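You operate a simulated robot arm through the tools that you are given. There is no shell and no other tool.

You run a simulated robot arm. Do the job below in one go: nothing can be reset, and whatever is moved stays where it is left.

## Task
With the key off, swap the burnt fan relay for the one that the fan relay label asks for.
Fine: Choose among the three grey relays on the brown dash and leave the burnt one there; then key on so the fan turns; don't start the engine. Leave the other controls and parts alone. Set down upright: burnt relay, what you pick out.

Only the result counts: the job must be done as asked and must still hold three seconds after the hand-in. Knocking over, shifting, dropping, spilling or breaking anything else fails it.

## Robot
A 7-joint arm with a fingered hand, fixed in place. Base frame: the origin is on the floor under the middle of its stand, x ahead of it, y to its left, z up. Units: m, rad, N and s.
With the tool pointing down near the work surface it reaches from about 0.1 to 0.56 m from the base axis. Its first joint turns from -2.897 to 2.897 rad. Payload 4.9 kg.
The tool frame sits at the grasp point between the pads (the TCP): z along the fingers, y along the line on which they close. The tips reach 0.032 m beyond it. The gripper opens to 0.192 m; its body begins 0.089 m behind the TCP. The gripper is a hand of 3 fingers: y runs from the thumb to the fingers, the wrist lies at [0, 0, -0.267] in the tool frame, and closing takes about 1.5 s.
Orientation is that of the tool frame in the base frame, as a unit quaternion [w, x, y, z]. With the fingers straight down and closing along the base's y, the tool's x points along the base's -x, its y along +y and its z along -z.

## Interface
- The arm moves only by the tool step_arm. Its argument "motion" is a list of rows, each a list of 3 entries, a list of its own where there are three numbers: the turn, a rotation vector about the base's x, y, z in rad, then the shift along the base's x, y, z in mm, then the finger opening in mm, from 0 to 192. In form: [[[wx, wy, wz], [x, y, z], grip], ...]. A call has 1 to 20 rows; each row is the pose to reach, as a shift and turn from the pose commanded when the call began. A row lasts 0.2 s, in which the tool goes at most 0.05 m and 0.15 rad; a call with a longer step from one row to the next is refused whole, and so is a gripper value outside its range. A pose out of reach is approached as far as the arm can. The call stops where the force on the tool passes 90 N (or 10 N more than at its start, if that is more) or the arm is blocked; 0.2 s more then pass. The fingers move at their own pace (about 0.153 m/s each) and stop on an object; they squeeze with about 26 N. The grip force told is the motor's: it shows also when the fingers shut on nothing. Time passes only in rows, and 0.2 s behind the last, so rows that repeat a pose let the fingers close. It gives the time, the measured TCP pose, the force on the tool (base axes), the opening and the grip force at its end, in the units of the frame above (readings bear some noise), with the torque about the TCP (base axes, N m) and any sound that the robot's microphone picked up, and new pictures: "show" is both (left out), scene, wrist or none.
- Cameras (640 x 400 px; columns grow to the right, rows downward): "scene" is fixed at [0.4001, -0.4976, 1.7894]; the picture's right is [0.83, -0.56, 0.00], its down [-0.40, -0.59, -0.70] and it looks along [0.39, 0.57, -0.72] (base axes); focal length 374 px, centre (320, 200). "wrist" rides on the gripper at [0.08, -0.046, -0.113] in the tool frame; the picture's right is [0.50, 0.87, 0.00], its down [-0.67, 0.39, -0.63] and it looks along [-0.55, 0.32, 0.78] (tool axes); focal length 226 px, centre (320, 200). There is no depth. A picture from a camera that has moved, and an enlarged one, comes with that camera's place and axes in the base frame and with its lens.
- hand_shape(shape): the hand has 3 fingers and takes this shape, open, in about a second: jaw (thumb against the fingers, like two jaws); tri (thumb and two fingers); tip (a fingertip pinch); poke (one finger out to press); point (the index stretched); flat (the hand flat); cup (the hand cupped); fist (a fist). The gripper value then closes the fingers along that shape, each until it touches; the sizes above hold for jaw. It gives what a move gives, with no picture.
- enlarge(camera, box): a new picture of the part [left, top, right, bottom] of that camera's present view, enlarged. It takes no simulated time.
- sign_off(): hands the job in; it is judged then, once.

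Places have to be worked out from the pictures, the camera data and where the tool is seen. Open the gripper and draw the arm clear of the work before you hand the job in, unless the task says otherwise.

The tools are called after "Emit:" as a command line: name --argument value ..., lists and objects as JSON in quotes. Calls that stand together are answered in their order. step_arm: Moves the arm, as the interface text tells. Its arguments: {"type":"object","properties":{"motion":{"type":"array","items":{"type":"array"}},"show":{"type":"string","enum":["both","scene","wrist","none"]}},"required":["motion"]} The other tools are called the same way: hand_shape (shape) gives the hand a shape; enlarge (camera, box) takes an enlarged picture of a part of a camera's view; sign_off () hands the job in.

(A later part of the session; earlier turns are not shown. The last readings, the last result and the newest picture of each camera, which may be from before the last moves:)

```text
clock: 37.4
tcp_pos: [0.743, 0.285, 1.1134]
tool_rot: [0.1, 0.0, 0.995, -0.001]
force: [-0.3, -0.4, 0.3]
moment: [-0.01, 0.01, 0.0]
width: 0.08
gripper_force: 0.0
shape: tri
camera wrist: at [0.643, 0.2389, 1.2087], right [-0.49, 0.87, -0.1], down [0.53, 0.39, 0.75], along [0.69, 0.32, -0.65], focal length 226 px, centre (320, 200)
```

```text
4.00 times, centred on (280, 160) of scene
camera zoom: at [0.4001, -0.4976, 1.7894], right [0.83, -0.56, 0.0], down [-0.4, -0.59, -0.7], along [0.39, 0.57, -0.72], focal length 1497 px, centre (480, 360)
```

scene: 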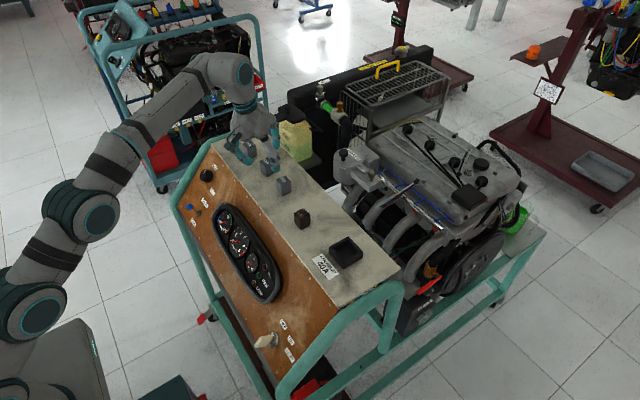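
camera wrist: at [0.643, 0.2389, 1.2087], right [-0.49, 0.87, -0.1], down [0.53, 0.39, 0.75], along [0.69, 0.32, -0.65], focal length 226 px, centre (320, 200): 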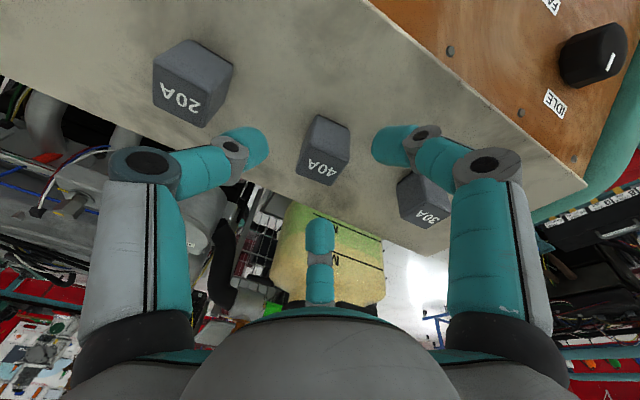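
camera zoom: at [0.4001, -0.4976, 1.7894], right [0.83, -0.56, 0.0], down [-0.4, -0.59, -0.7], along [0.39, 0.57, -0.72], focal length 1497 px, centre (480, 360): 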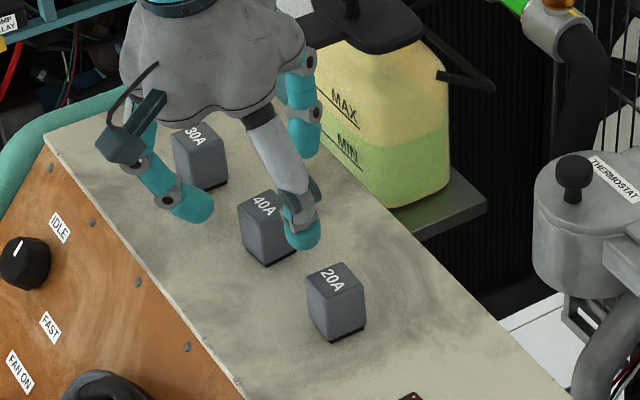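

The 40A relay's centre measured from the hand is (0.745, 0.283), matching. I make a small correction and descend to the grasp height (TCP z≈1.091).

Emit:
step_arm --motion '[[[0, 0, 0], [-2, 1, -8], 80], [[0, 0, 0], [-3, 2, -16], 80], [[0, 0, 0], [-3, 2, -23], 80], [[0, 0, 0], [-3, 2, -23], 80]]' --show "both"

Emit:
enlarge --camera "wrist" --box '[240, 90, 400, 220]'

Emit:
enlarge --camera "scene" --box '[220, 110, 340, 210]'

```text
clock: 38.4
tcp_pos: [0.7406, 0.2861, 1.0924]
tool_rot: [0.1, 0.0, 0.995, 0.0]
force: [-0.6, -0.4, -0.7]
moment: [0.02, -0.02, 0.01]
width: 0.0799
gripper_force: 0.0
shape: tri
camera wrist: at [0.6398, 0.2414, 1.186], right [-0.49, 0.87, -0.1], down [0.53, 0.39, 0.75], along [0.69, 0.32, -0.65], focal length 226 px, centre (320, 200)
```

scene: 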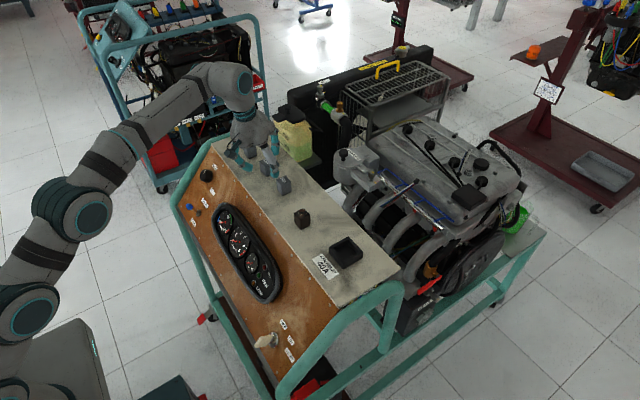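
wrist: 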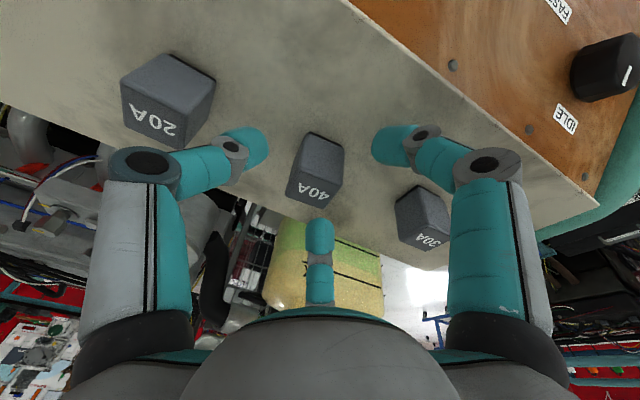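

```text
3.08 times, centred on (320, 155) of wrist
camera zoom: at [0.6398, 0.2414, 1.186], right [-0.49, 0.87, -0.1], down [0.53, 0.39, 0.75], along [0.69, 0.32, -0.65], focal length 696 px, centre (320, 338)
```

zoom: 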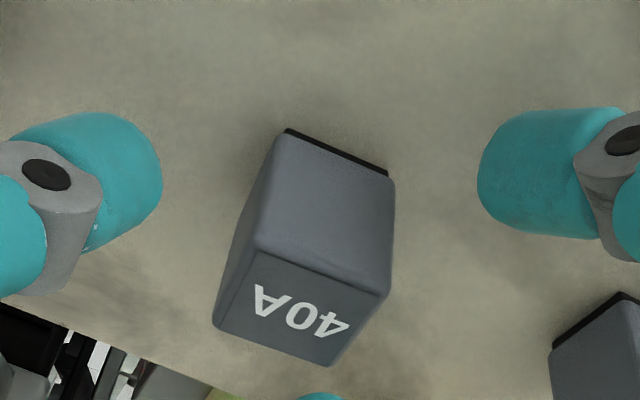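

```text
4.00 times, centred on (280, 160) of scene
camera zoom: at [0.4001, -0.4976, 1.7894], right [0.83, -0.56, 0.0], down [-0.4, -0.59, -0.7], along [0.39, 0.57, -0.72], focal length 1497 px, centre (480, 360)
```

zoom: 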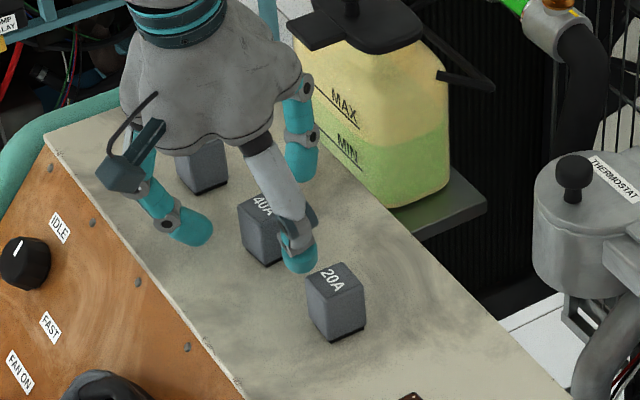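

The relay sits centred at tool offset (≈0, −3.5 mm) and clear of its neighbours. I close stepwise onto it.

Emit:
step_arm --motion '[[[0, 0, 0], [0, 0, 0], 60], [[0, 0, 0], [0, 0, 0], 50], [[0, 0, 0], [0, 0, 0], 42], [[0, 0, 0], [0, 0, 0], 38], [[0, 0, 0], [0, 0, 0], 34], [[0, 0, 0], [0, 0, 0], 28], [[0, 0, 0], [0, 0, 0], 20], [[0, 0, 0], [0, 0, 0], 15]]' --show "wrist"

Emit:
enlarge --camera "wrist" --box '[240, 90, 400, 220]'

Emit:
enlarge --camera "scene" --box '[230, 120, 320, 195]'

```text
clock: 40.2
tcp_pos: [0.7407, 0.2866, 1.0918]
tool_rot: [0.1, 0.0, 0.995, 0.0]
force: [0.1, 1.2, -0.5]
moment: [0.0, 0.0, -0.04]
width: 0.0343
gripper_force: 25.8
shape: tri
camera wrist: at [0.6398, 0.2414, 1.186], right [-0.49, 0.87, -0.1], down [0.53, 0.39, 0.75], along [0.69, 0.32, -0.65], focal length 226 px, centre (320, 200)
```

wrist: 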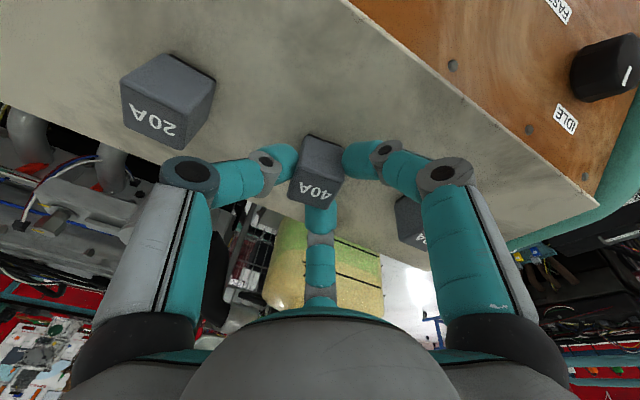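

```text
3.08 times, centred on (320, 155) of wrist
camera zoom: at [0.6398, 0.2414, 1.186], right [-0.49, 0.87, -0.1], down [0.53, 0.39, 0.75], along [0.69, 0.32, -0.65], focal length 696 px, centre (320, 338)
```

zoom: 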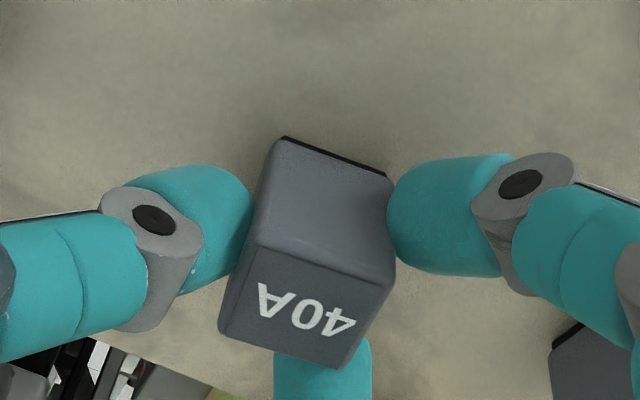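

```text
5.33 times, centred on (275, 158) of scene
camera zoom: at [0.4001, -0.4976, 1.7894], right [0.83, -0.56, 0.0], down [-0.4, -0.59, -0.7], along [0.39, 0.57, -0.72], focal length 1996 px, centre (560, 427)
```

zoom: 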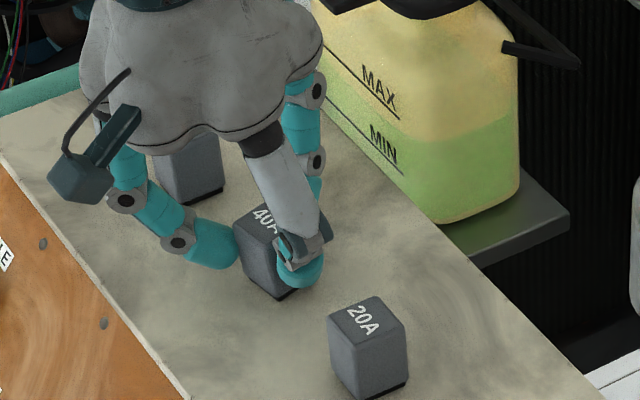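

Gripped evenly (25.8 N, no net tool force). I lift slowly 14 mm and check that the relay follows without tilting.

Emit:
step_arm --motion '[[[0, 0, 0], [0, 0, 2], 15], [[0, 0, 0], [0, 0, 5], 15], [[0, 0, 0], [0, 0, 9], 15], [[0, 0, 0], [0, 0, 14], 15], [[0, 0, 0], [0, 0, 14], 15]]' --show "both"

Emit:
enlarge --camera "wrist" --box '[240, 90, 400, 220]'

Emit:
enlarge --camera "scene" --box '[230, 120, 320, 195]'

```text
clock: 41.4
tcp_pos: [0.7395, 0.2867, 1.1057]
tool_rot: [0.1, 0.0, 0.995, -0.001]
force: [0.0, -0.6, 0.3]
moment: [0.01, 0.02, 0.01]
width: 0.0337
gripper_force: 26.4
shape: tri
camera wrist: at [0.639, 0.2422, 1.1998], right [-0.49, 0.87, -0.1], down [0.53, 0.39, 0.75], along [0.69, 0.32, -0.65], focal length 226 px, centre (320, 200)
```

scene: 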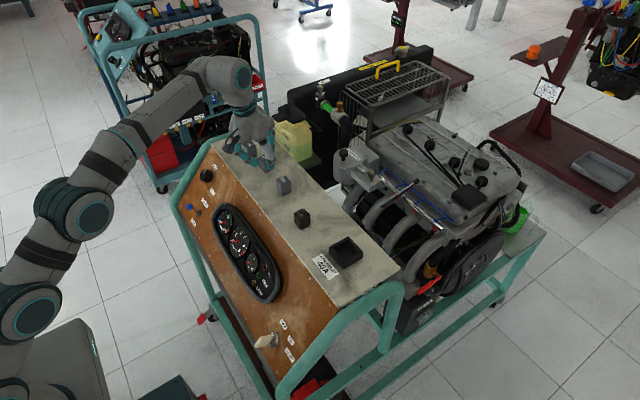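
wrist: 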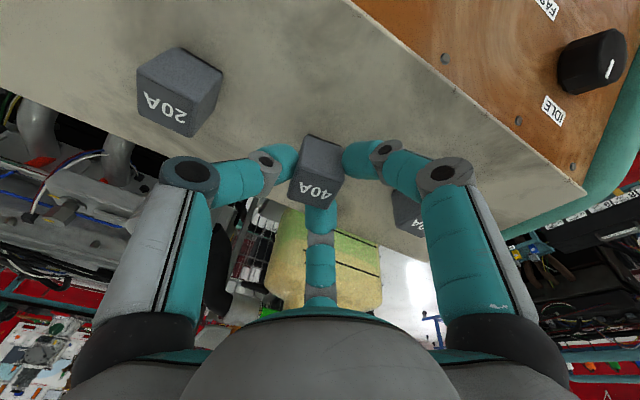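

```text
3.08 times, centred on (320, 155) of wrist
camera zoom: at [0.639, 0.2422, 1.1998], right [-0.49, 0.87, -0.1], down [0.53, 0.39, 0.75], along [0.69, 0.32, -0.65], focal length 696 px, centre (320, 338)
```

zoom: 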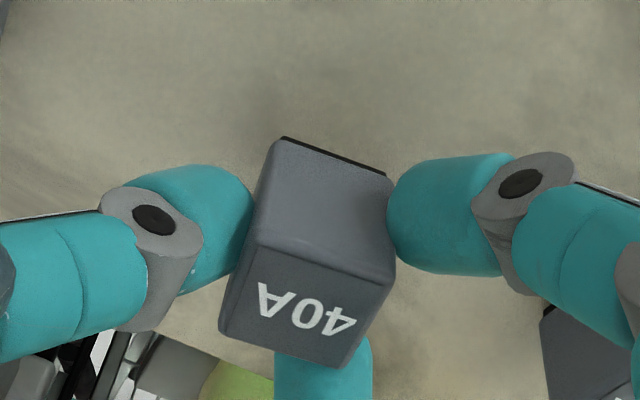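

```text
5.33 times, centred on (275, 158) of scene
camera zoom: at [0.4001, -0.4976, 1.7894], right [0.83, -0.56, 0.0], down [-0.4, -0.59, -0.7], along [0.39, 0.57, -0.72], focal length 1996 px, centre (560, 427)
```

zoom: 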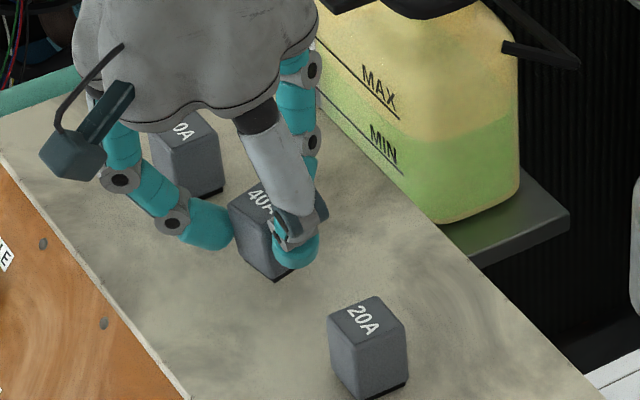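

It follows rigidly. I draw it toward the robot and up over the others, carry it along the dash and stop about 20 mm above the socket's rim.

Emit:
step_arm --motion '[[[0, 0, 0], [-20, 0, 8], 15], [[0, 0, 0], [-45, -5, 22], 15], [[0, 0, 0], [-70, -15, 40], 15], [[0, 0, 0], [-80, -45, 55], 15], [[0, 0, 0], [-80, -90, 55], 15], [[0, 0, 0], [-80, -135, 55], 15], [[0, 0, 0], [-80, -180, 55], 15], [[0, 0, 0], [-80, -225, 55], 15], [[0, 0, 0], [-80, -270, 55], 15], [[0, 0, 0], [-80, -315, 55], 15], [[0, 0, 0], [-75, -350, 55], 15], [[0, 0, 0], [-55, -373.5, 50], 15], [[0, 0, 0], [-25, -373.5, 42], 15], [[0, 0, 0], [0, -373.5, 36], 15], [[0, 0, 0], [12, -373.5, 30], 15], [[0, 0, 0], [12, -373.5, 30], 15]]' --show "both"

Emit:
enlarge --camera "wrist" --box '[240, 70, 400, 220]'

Emit:
enlarge --camera "scene" --box '[290, 190, 390, 280]'

```text
clock: 44.8
tcp_pos: [0.7511, -0.0861, 1.136]
tool_rot: [0.1, 0.0, 0.995, 0.0]
force: [0.6, -0.1, -0.7]
moment: [-0.01, -0.02, 0.0]
width: 0.0339
gripper_force: 26.2
shape: tri
camera wrist: at [0.6506, -0.132, 1.2303], right [-0.49, 0.87, -0.1], down [0.53, 0.39, 0.75], along [0.69, 0.32, -0.65], focal length 226 px, centre (320, 200)
```

scene: 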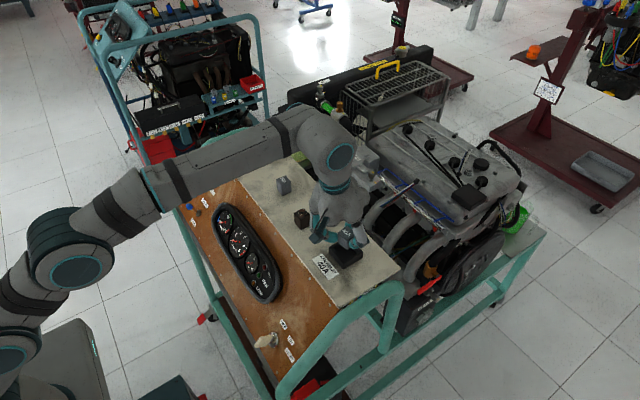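
wrist: 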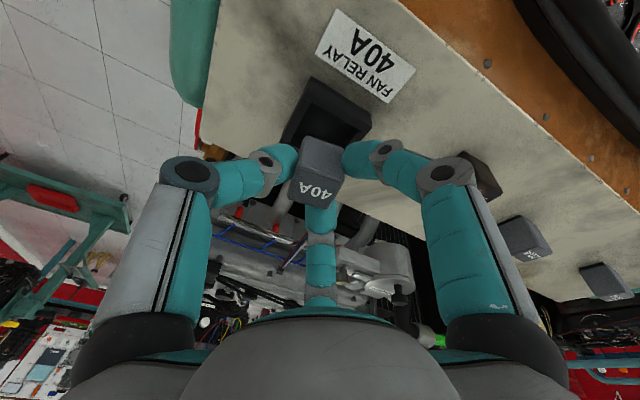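

```text
2.67 times, centred on (320, 145) of wrist
camera zoom: at [0.6506, -0.132, 1.2303], right [-0.49, 0.87, -0.1], down [0.53, 0.39, 0.75], along [0.69, 0.32, -0.65], focal length 603 px, centre (320, 347)
```

zoom: 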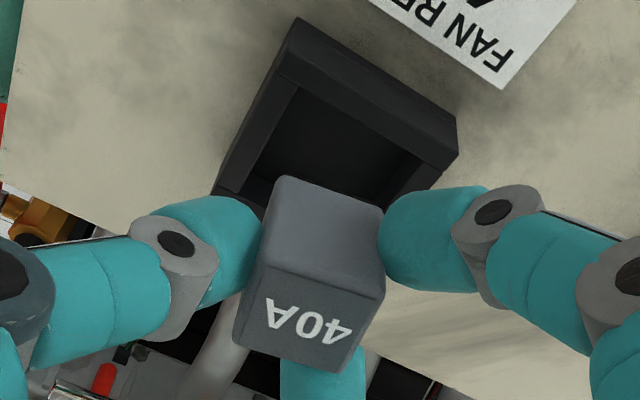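

```text
4.44 times, centred on (340, 235) of scene
camera zoom: at [0.4001, -0.4976, 1.7894], right [0.83, -0.56, 0.0], down [-0.4, -0.59, -0.7], along [0.39, 0.57, -0.72], focal length 1664 px, centre (231, 44)
```

zoom: 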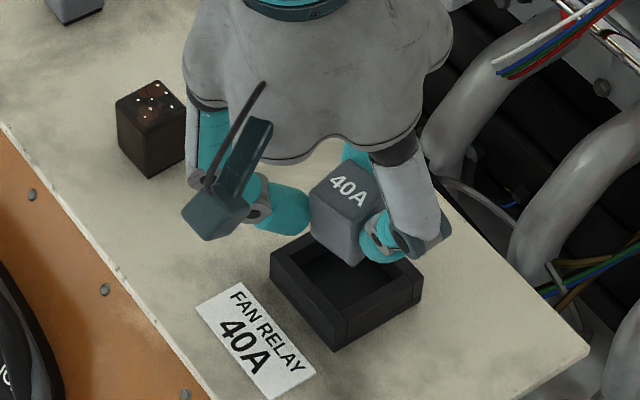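

The relay hangs above the well, upright. I zoom in tightly from both cameras to check its alignment over the opening.

Emit:
enlarge --camera "scene" --box '[335, 220, 385, 275]'

Emit:
enlarge --camera "wrist" --box '[280, 70, 380, 150]'

```text
7.27 times, centred on (360, 248) of scene
camera zoom: at [0.4001, -0.4976, 1.7894], right [0.83, -0.56, 0.0], down [-0.4, -0.59, -0.7], along [0.39, 0.57, -0.72], focal length 2722 px, centre (29, -146)
```

zoom: 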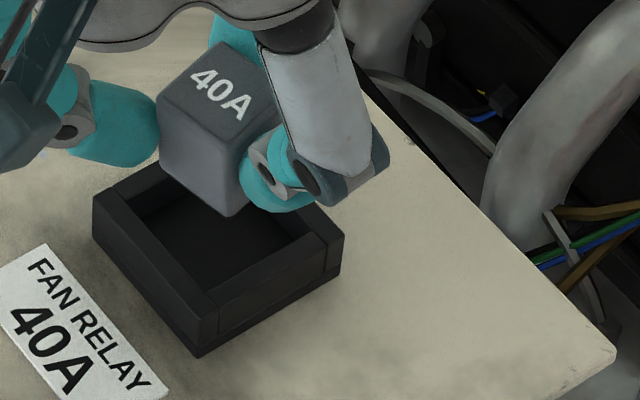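

```text
5.00 times, centred on (330, 110) of wrist
camera zoom: at [0.6506, -0.132, 1.2303], right [-0.49, 0.87, -0.1], down [0.53, 0.39, 0.75], along [0.69, 0.32, -0.65], focal length 1130 px, centre (270, 650)
```

zoom: 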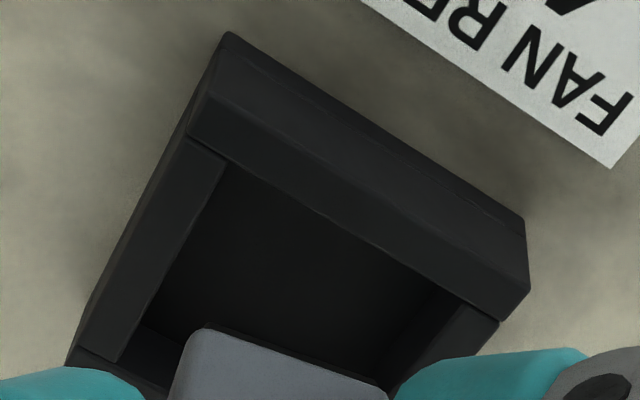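

Comparing the images, the relay tipped about 8–10° in the grip, aligning itself with the tilted tool with its bottom toward +x. I lower a little and turn the tool back toward vertical by 0.13 rad so the relay stands upright, staying above the rim.

Emit:
step_arm --motion '[[[0, 0, 0], [0, 0, -7], 15], [[0, 0.04, 0], [0, 0, -12], 15], [[0, 0.09, 0], [0, 0, -13], 15], [[0, 0.13, 0], [0, 0, -13], 15], [[0, 0.13, 0], [0, 0, -13], 15]]' --show "both"

Emit:
enlarge --camera "wrist" --box '[240, 70, 400, 220]'

Emit:
enlarge --camera "scene" --box '[335, 220, 385, 275]'

```text
clock: 46.0
tcp_pos: [0.752, -0.0854, 1.1216]
tool_rot: [0.036, 0.0, 0.999, 0.0]
force: [-0.4, 0.1, 0.0]
moment: [-0.01, 0.03, 0.01]
width: 0.034
gripper_force: 26.3
shape: tri
camera wrist: at [0.6643, -0.1314, 1.2287], right [-0.5, 0.87, -0.03], down [0.63, 0.39, 0.68], along [0.6, 0.32, -0.74], focal length 226 px, centre (320, 200)
```

scene: 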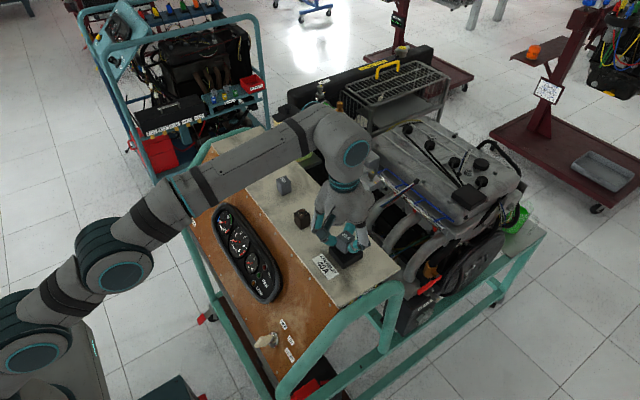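
wrist: 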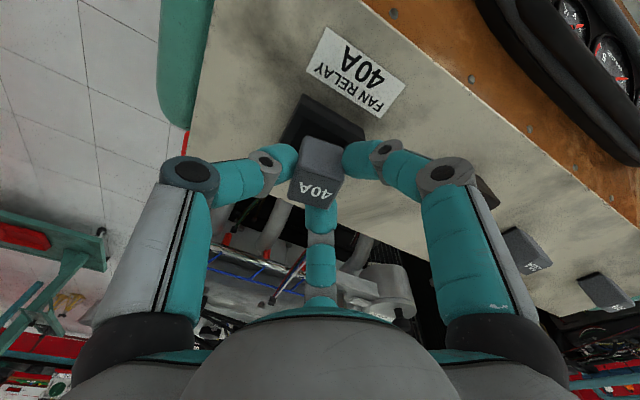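

```text
2.67 times, centred on (320, 145) of wrist
camera zoom: at [0.6643, -0.1314, 1.2287], right [-0.5, 0.87, -0.03], down [0.63, 0.39, 0.68], along [0.6, 0.32, -0.74], focal length 603 px, centre (320, 347)
```

zoom: 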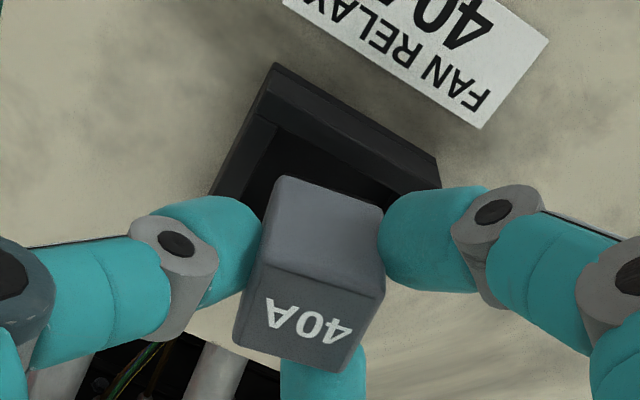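

```text
7.27 times, centred on (360, 248) of scene
camera zoom: at [0.4001, -0.4976, 1.7894], right [0.83, -0.56, 0.0], down [-0.4, -0.59, -0.7], along [0.39, 0.57, -0.72], focal length 2722 px, centre (29, -146)
```

zoom: 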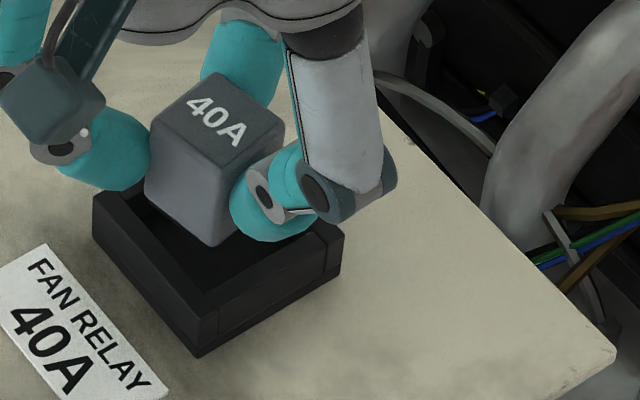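

I zoom in at higher magnification to judge the relay's vertical edges.

Emit:
enlarge --camera "scene" --box '[340, 228, 376, 258]'

Emit:
enlarge --camera "wrist" --box '[275, 90, 355, 215]'

Emit:
enlarge --camera "scene" --box '[285, 198, 321, 228]'

```text
13.33 times, centred on (358, 243) of scene
camera zoom: at [0.4001, -0.4976, 1.7894], right [0.83, -0.56, 0.0], down [-0.4, -0.59, -0.7], along [0.39, 0.57, -0.72], focal length 4991 px, centre (-187, -373)
```

zoom: 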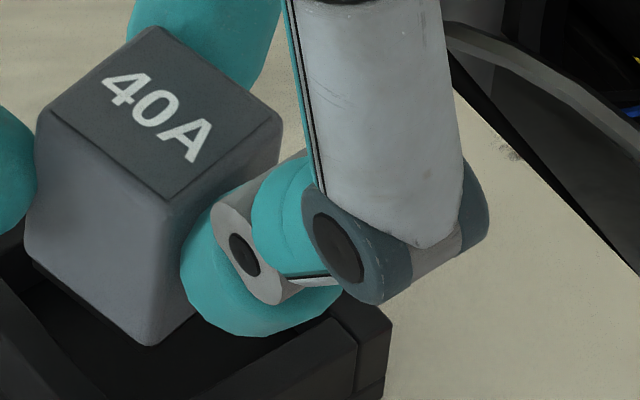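

```text
3.20 times, centred on (315, 152) of wrist
camera zoom: at [0.6643, -0.1314, 1.2287], right [-0.5, 0.87, -0.03], down [0.63, 0.39, 0.68], along [0.6, 0.32, -0.74], focal length 723 px, centre (336, 352)
```

zoom: 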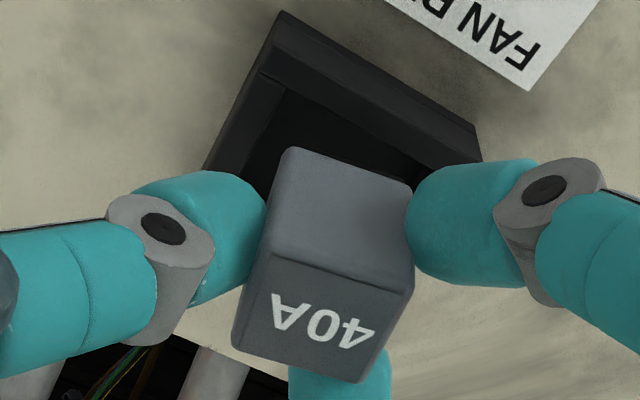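

```text
13.33 times, centred on (303, 213) of scene
camera zoom: at [0.4001, -0.4976, 1.7894], right [0.83, -0.56, 0.0], down [-0.4, -0.59, -0.7], along [0.39, 0.57, -0.72], focal length 4991 px, centre (547, 27)
```

zoom: 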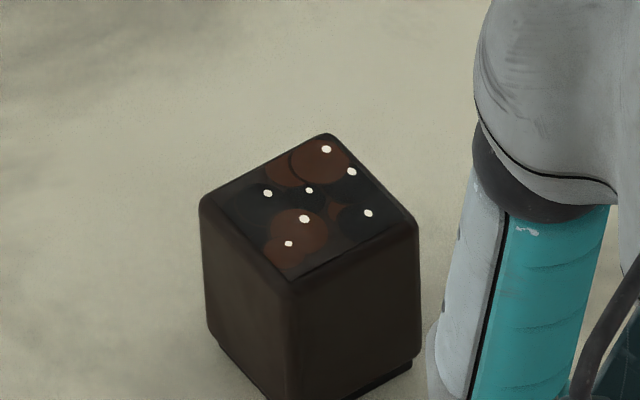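

The relay's edges are now only about 2° off vertical (bottom toward the robot), and its foot is centred over the well at about (0.755, −0.0885). I trim the tilt by −0.035 rad and lower 10 mm so the foot just enters.

Emit:
step_arm --motion '[[[0, -0.018, 0], [-1, -0.5, -2], 15], [[0, -0.035, 0], [-1.5, -0.5, -6], 15], [[0, -0.035, 0], [-1.5, -0.5, -10], 15], [[0, -0.035, 0], [-1.5, -0.5, -10], 15]]' --show "both"

Emit:
enlarge --camera "scene" --box '[335, 225, 380, 275]'

Emit:
enlarge --camera "wrist" --box '[275, 90, 355, 215]'

```text
clock: 47.0
tcp_pos: [0.7506, -0.0875, 1.1131]
tool_rot: [0.052, 0.001, 0.999, 0.0]
force: [0.6, 0.9, 0.2]
moment: [-0.01, -0.02, -0.04]
width: 0.0336
gripper_force: 25.9
shape: tri
camera wrist: at [0.6594, -0.1326, 1.2158], right [-0.5, 0.87, -0.05], down [0.6, 0.39, 0.7], along [0.63, 0.32, -0.71], focal length 226 px, centre (320, 200)
```

scene: 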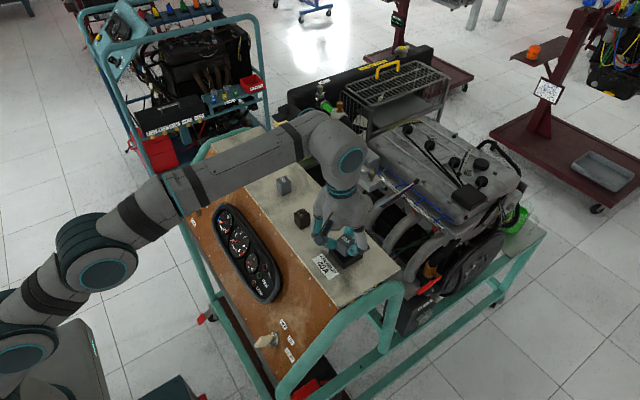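
wrist: 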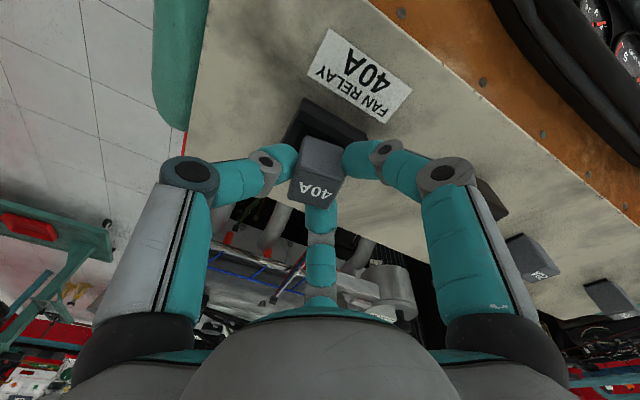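

```text
8.00 times, centred on (358, 250) of scene
camera zoom: at [0.4001, -0.4976, 1.7894], right [0.83, -0.56, 0.0], down [-0.4, -0.59, -0.7], along [0.39, 0.57, -0.72], focal length 2994 px, centre (20, -200)
```

zoom: 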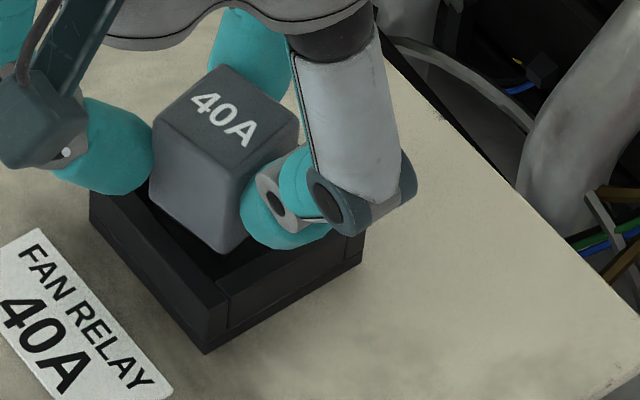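

```text
3.20 times, centred on (315, 152) of wrist
camera zoom: at [0.6594, -0.1326, 1.2158], right [-0.5, 0.87, -0.05], down [0.6, 0.39, 0.7], along [0.63, 0.32, -0.71], focal length 723 px, centre (336, 352)
```

zoom: 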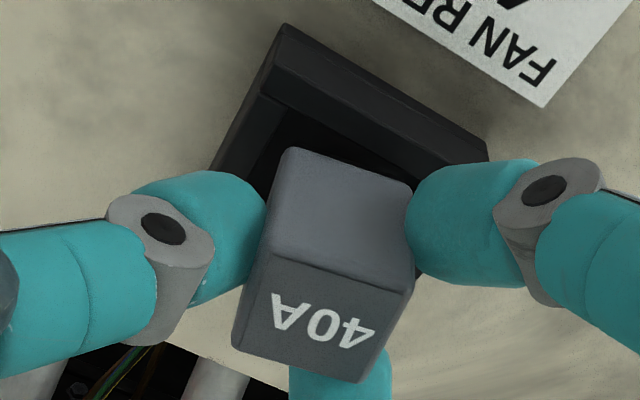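

The foot is entering the well without touching. I lower further toward the floor in small steps.

Emit:
step_arm --motion '[[[0, 0, 0], [0, 0, -3], 15], [[0, 0, 0], [0, 0, -6], 15], [[0, 0, 0], [0, 0, -8], 15], [[0, 0, 0], [0, 0, -8], 15]]' --show "scene"

Emit:
enlarge --camera "scene" --box '[335, 225, 380, 275]'

```text
clock: 48.0
tcp_pos: [0.7511, -0.0862, 1.1062]
tool_rot: [0.056, 0.0, 0.998, -0.001]
force: [6.4, -2.9, 19.1]
moment: [0.02, 0.06, 0.07]
width: 0.0347
gripper_force: 26.0
shape: tri
```

scene: 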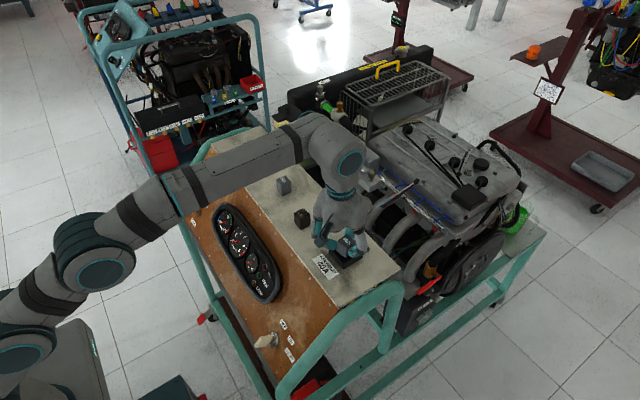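

```text
8.00 times, centred on (358, 250) of scene
camera zoom: at [0.4001, -0.4976, 1.7894], right [0.83, -0.56, 0.0], down [-0.4, -0.59, -0.7], along [0.39, 0.57, -0.72], focal length 2994 px, centre (20, -200)
```

zoom: 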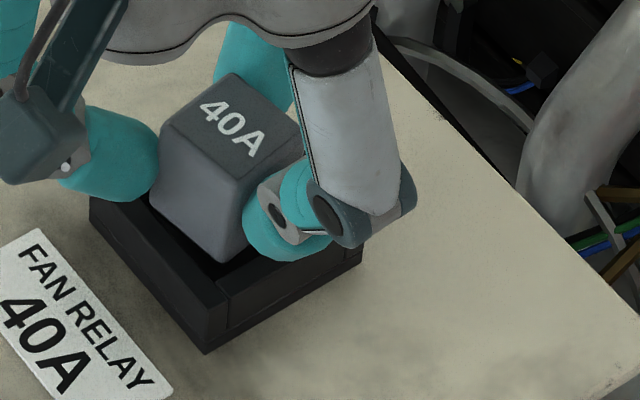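

A 19 N upward force has come up slightly earlier than expected, by about 3 mm. I look from the wrist to see whether the foot is on the floor or on the rim.

Emit:
step_arm --motion '[[[0, 0, 0], [0, 0, 1], 15]]' --show "wrist"

Emit:
enlarge --camera "wrist" --box '[260, 80, 380, 215]'

Emit:
enlarge --camera "scene" --box '[342, 233, 372, 263]'

```text
clock: 48.4
tcp_pos: [0.751, -0.087, 1.1071]
tool_rot: [0.055, 0.0, 0.998, 0.0]
force: [9.1, -3.6, 22.4]
moment: [-0.09, 0.03, 0.08]
width: 0.0348
gripper_force: 26.2
shape: tri
camera wrist: at [0.6588, -0.1327, 1.2099], right [-0.5, 0.87, -0.06], down [0.6, 0.39, 0.7], along [0.63, 0.31, -0.71], focal length 226 px, centre (320, 200)
```

wrist: 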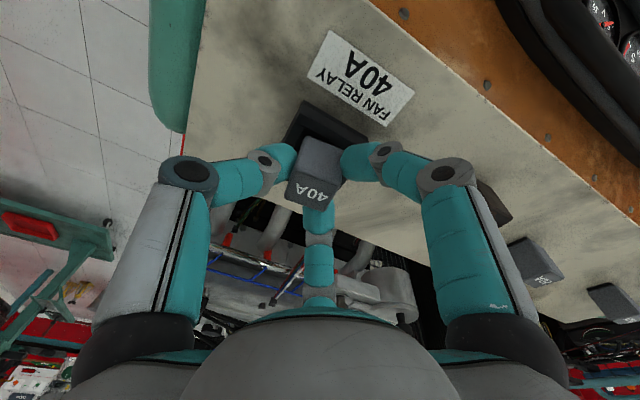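

```text
2.96 times, centred on (320, 148) of wrist
camera zoom: at [0.6588, -0.1327, 1.2099], right [-0.5, 0.87, -0.06], down [0.6, 0.39, 0.7], along [0.63, 0.31, -0.71], focal length 670 px, centre (320, 356)
```

zoom: 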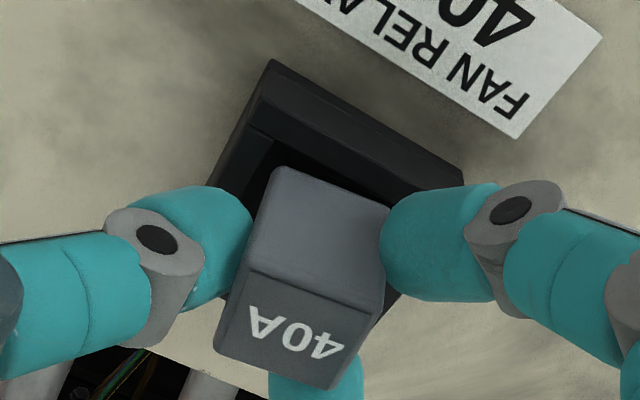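

```text
13.33 times, centred on (357, 248) of scene
camera zoom: at [0.4001, -0.4976, 1.7894], right [0.83, -0.56, 0.0], down [-0.4, -0.59, -0.7], along [0.39, 0.57, -0.72], focal length 4991 px, centre (-173, -440)
```

zoom: 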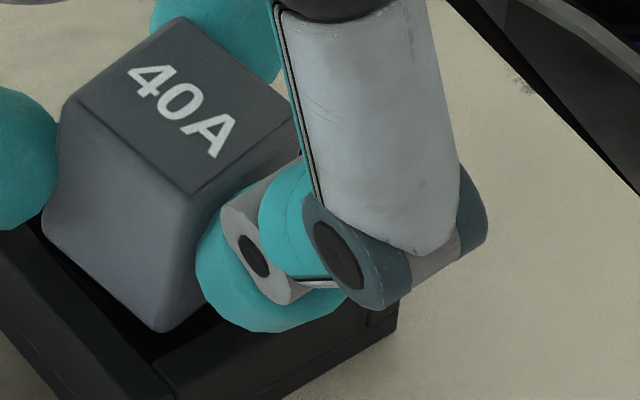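

The relay has caught its robot-side/+y foot corner on the rim and tipped: it sits about 4 mm too near the robot and yawed about 6°. I lift it back out of the well to re-measure.

Emit:
step_arm --motion '[[[0, 0, 0], [2, 0, 4], 15], [[0, 0, 0], [3, 0, 9], 15], [[0, 0, 0], [3, 0, 15], 15], [[0, 0, 0], [3, 0, 15], 15]]' --show "both"

Emit:
enlarge --camera "scene" --box '[340, 226, 376, 262]'

Emit:
enlarge --camera "wrist" --box '[260, 80, 380, 215]'

```text
clock: 49.4
tcp_pos: [0.7524, -0.0871, 1.1182]
tool_rot: [0.052, 0.0, 0.999, 0.001]
force: [0.2, 0.2, 0.0]
moment: [0.0, 0.02, 0.01]
width: 0.0344
gripper_force: 25.6
shape: tri
camera wrist: at [0.6613, -0.1323, 1.2221], right [-0.5, 0.87, -0.05], down [0.6, 0.39, 0.7], along [0.62, 0.32, -0.71], focal length 226 px, centre (320, 200)
```

scene: 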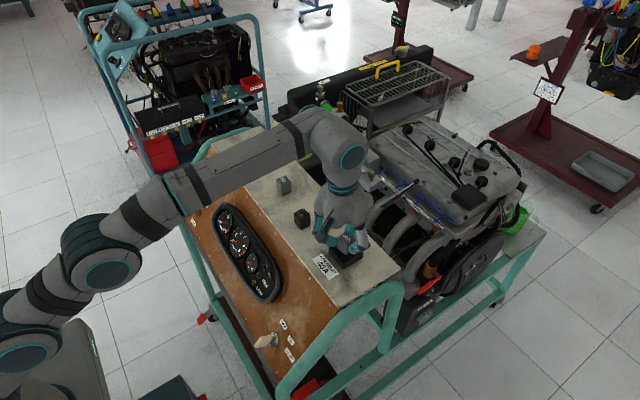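
wrist: 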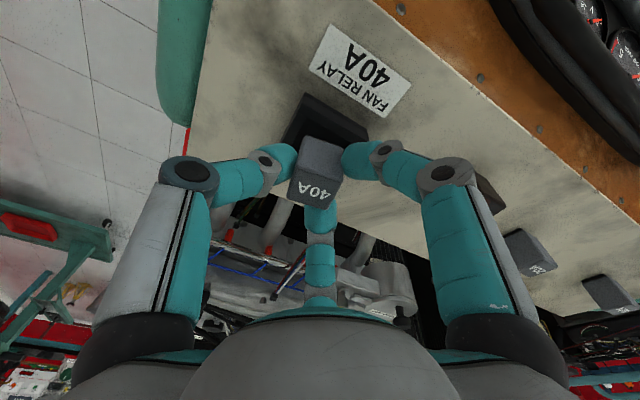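

```text
11.11 times, centred on (358, 244) of scene
camera zoom: at [0.4001, -0.4976, 1.7894], right [0.83, -0.56, 0.0], down [-0.4, -0.59, -0.7], along [0.39, 0.57, -0.72], focal length 4159 px, centre (-102, -289)
```

zoom: 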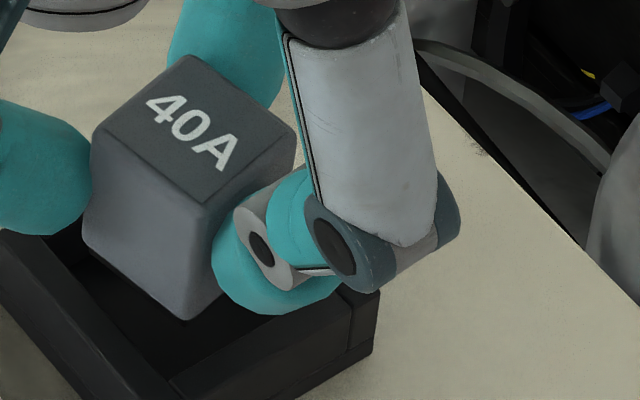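

```text
2.96 times, centred on (320, 148) of wrist
camera zoom: at [0.6613, -0.1323, 1.2221], right [-0.5, 0.87, -0.05], down [0.6, 0.39, 0.7], along [0.62, 0.32, -0.71], focal length 670 px, centre (320, 356)
```

zoom: 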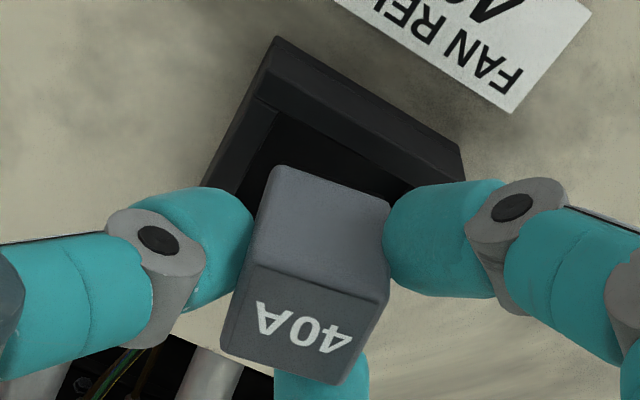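

With the hand clear again I estimate the relay is yawed about +0.19 rad and leaning about 0.045 rad (foot toward +y), its foot centre at about (0.7536, −0.0863). I rotate the hand to undo this above the well and re-check.

Emit:
step_arm --motion '[[[-0.015, -0.007, -0.06], [0, 0, 0], 15], [[-0.03, -0.014, -0.12], [0, 0, 0], 15], [[-0.045, -0.02, -0.19], [0, -0.5, 0], 15], [[-0.045, -0.02, -0.19], [0, -0.5, 0], 15]]' --show "both"

Emit:
enlarge --camera "scene" --box '[340, 226, 376, 262]'

Emit:
enlarge --camera "wrist" --box '[260, 80, 380, 215]'

```text
clock: 50.4
tcp_pos: [0.7536, -0.0872, 1.119]
tool_rot: [0.063, 0.095, 0.993, -0.028]
force: [-0.3, -0.5, -0.6]
moment: [0.03, -0.01, 0.0]
width: 0.0342
gripper_force: 26.0
shape: tri
camera wrist: at [0.6532, -0.1098, 1.2224], right [-0.32, 0.94, -0.1], down [0.65, 0.3, 0.7], along [0.68, 0.16, -0.71], focal length 226 px, centre (320, 200)
```

scene: 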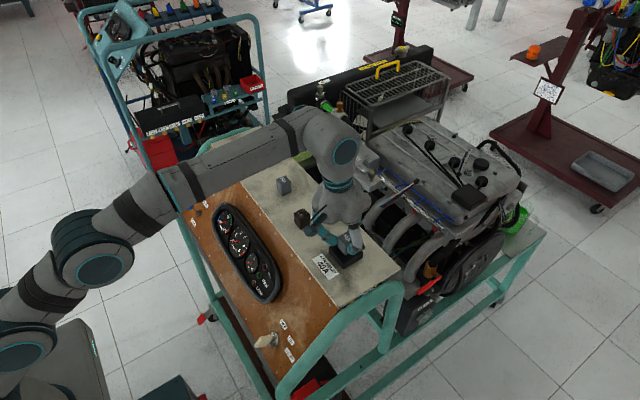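
wrist: 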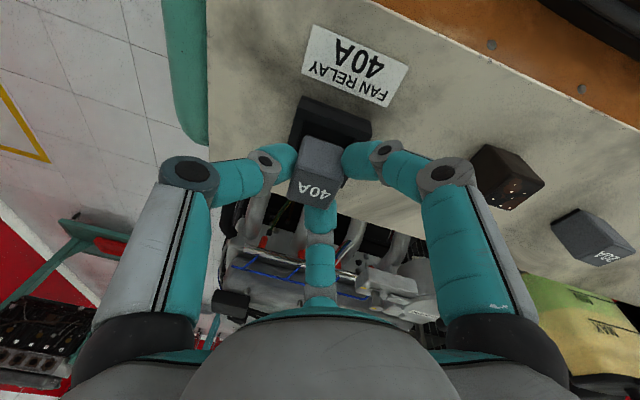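

```text
11.11 times, centred on (358, 244) of scene
camera zoom: at [0.4001, -0.4976, 1.7894], right [0.83, -0.56, 0.0], down [-0.4, -0.59, -0.7], along [0.39, 0.57, -0.72], focal length 4159 px, centre (-102, -289)
```

zoom: 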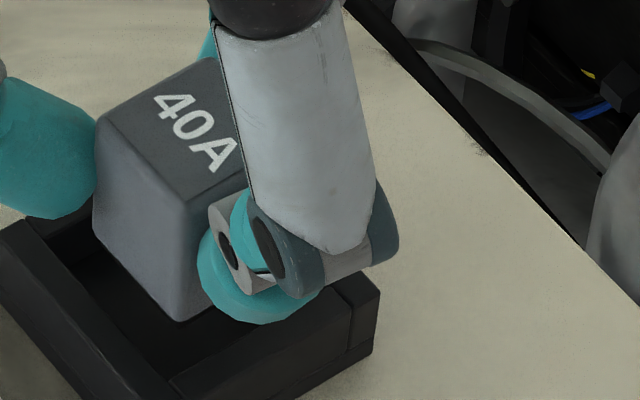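

```text
2.96 times, centred on (320, 148) of wrist
camera zoom: at [0.6532, -0.1098, 1.2224], right [-0.32, 0.94, -0.1], down [0.65, 0.3, 0.7], along [0.68, 0.16, -0.71], focal length 670 px, centre (320, 356)
```

zoom: 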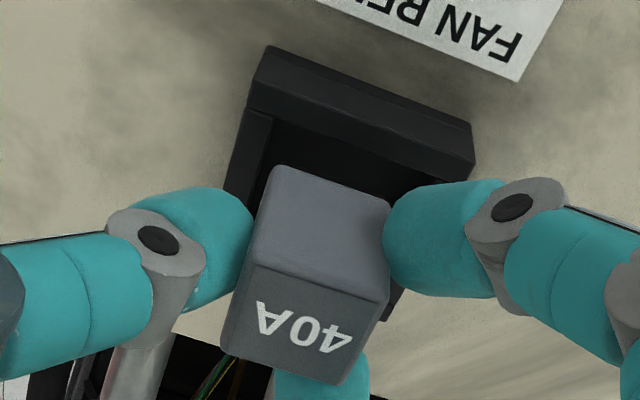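

Now the relay's foot edge is parallel to the socket and nearly vertical, centre about (0.755, −0.087). I shift 2 mm in −y and lower in steps, checking the force.

Emit:
step_arm --motion '[[[0, 0, 0], [0, -2, -2], 15], [[0, 0, 0], [0, -2, -5], 15], [[0, 0, 0], [0, -2, -8], 15], [[0, 0, 0], [0, -2, -10], 15], [[0, 0, 0], [0, -2, -10], 15]]' --show "scene"

Emit:
enlarge --camera "scene" --box '[340, 226, 376, 262]'

```text
clock: 51.6
tcp_pos: [0.7536, -0.0873, 1.11]
tool_rot: [0.061, 0.094, 0.993, -0.027]
force: [0.4, 0.0, -0.5]
moment: [-0.01, 0.01, 0.02]
width: 0.0344
gripper_force: 26.2
shape: tri
```

scene: 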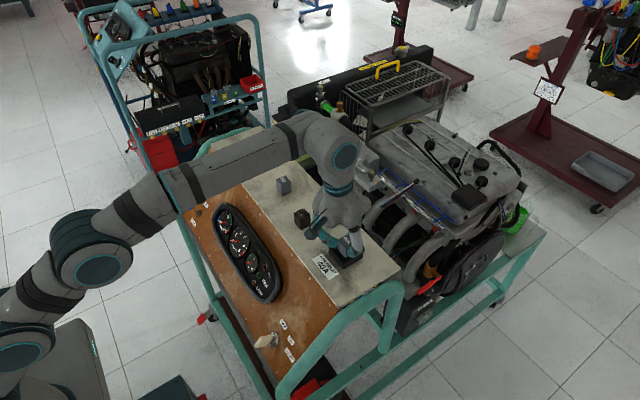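

```text
11.11 times, centred on (358, 244) of scene
camera zoom: at [0.4001, -0.4976, 1.7894], right [0.83, -0.56, 0.0], down [-0.4, -0.59, -0.7], along [0.39, 0.57, -0.72], focal length 4159 px, centre (-102, -289)
```

zoom: 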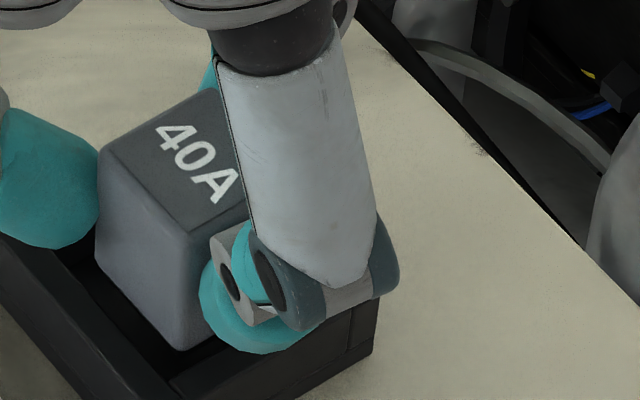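

Still no contact and the foot is inside the opening now. I keep lowering.

Emit:
step_arm --motion '[[[0, 0, 0], [0, 0, -2], 15], [[0, 0, 0], [0, 0, -4], 15], [[0, 0, 0], [0, 0, -4], 15]]' --show "scene"

Emit:
enlarge --camera "scene" --box '[340, 226, 376, 262]'

```text
clock: 52.4
tcp_pos: [0.7533, -0.0885, 1.106]
tool_rot: [0.062, 0.094, 0.993, -0.026]
force: [-0.2, 0.4, -1.1]
moment: [0.01, 0.0, 0.0]
width: 0.0344
gripper_force: 26.0
shape: tri
```

scene: 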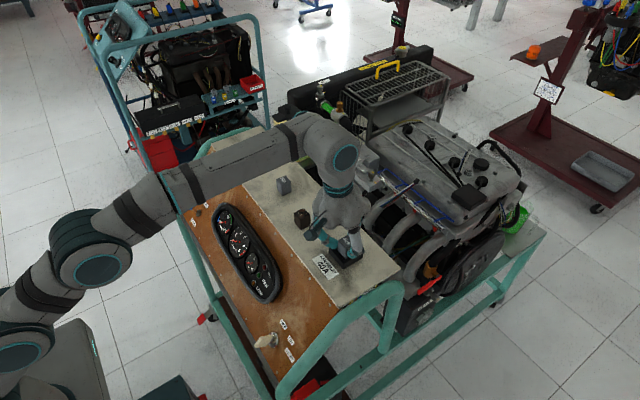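

```text
11.11 times, centred on (358, 244) of scene
camera zoom: at [0.4001, -0.4976, 1.7894], right [0.83, -0.56, 0.0], down [-0.4, -0.59, -0.7], along [0.39, 0.57, -0.72], focal length 4159 px, centre (-102, -289)
```

zoom: 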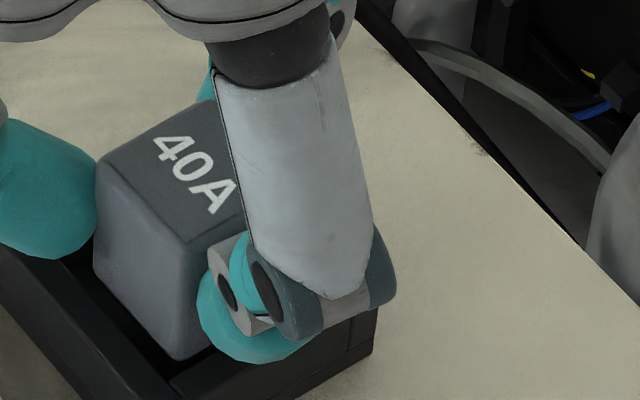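

No force yet, so the foot is descending freely past the rim this time. I continue in 1–2 mm steps to find the floor.

Emit:
step_arm --motion '[[[0, 0, 0], [0, 0, -1.5], 15], [[0, 0, 0], [0, 0, -3], 15], [[0, 0, 0], [0, 0, -3], 15]]' --show "scene"

Emit:
enlarge --camera "scene" --box '[330, 220, 385, 275]'

```text
clock: 53.2
tcp_pos: [0.7512, -0.089, 1.1028]
tool_rot: [0.062, 0.094, 0.993, -0.028]
force: [-0.7, 1.3, 0.2]
moment: [0.01, 0.01, 0.03]
width: 0.0347
gripper_force: 26.2
shape: tri
```

scene: 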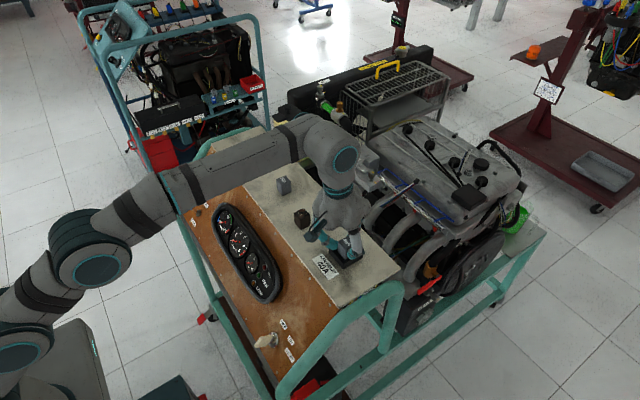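

```text
7.27 times, centred on (358, 248) of scene
camera zoom: at [0.4001, -0.4976, 1.7894], right [0.83, -0.56, 0.0], down [-0.4, -0.59, -0.7], along [0.39, 0.57, -0.72], focal length 2722 px, centre (47, -146)
```

zoom: 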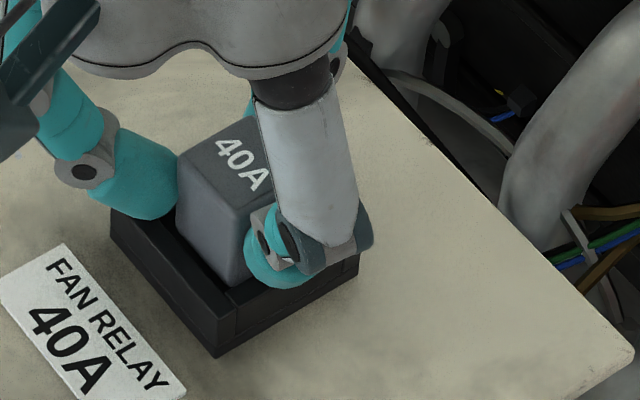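

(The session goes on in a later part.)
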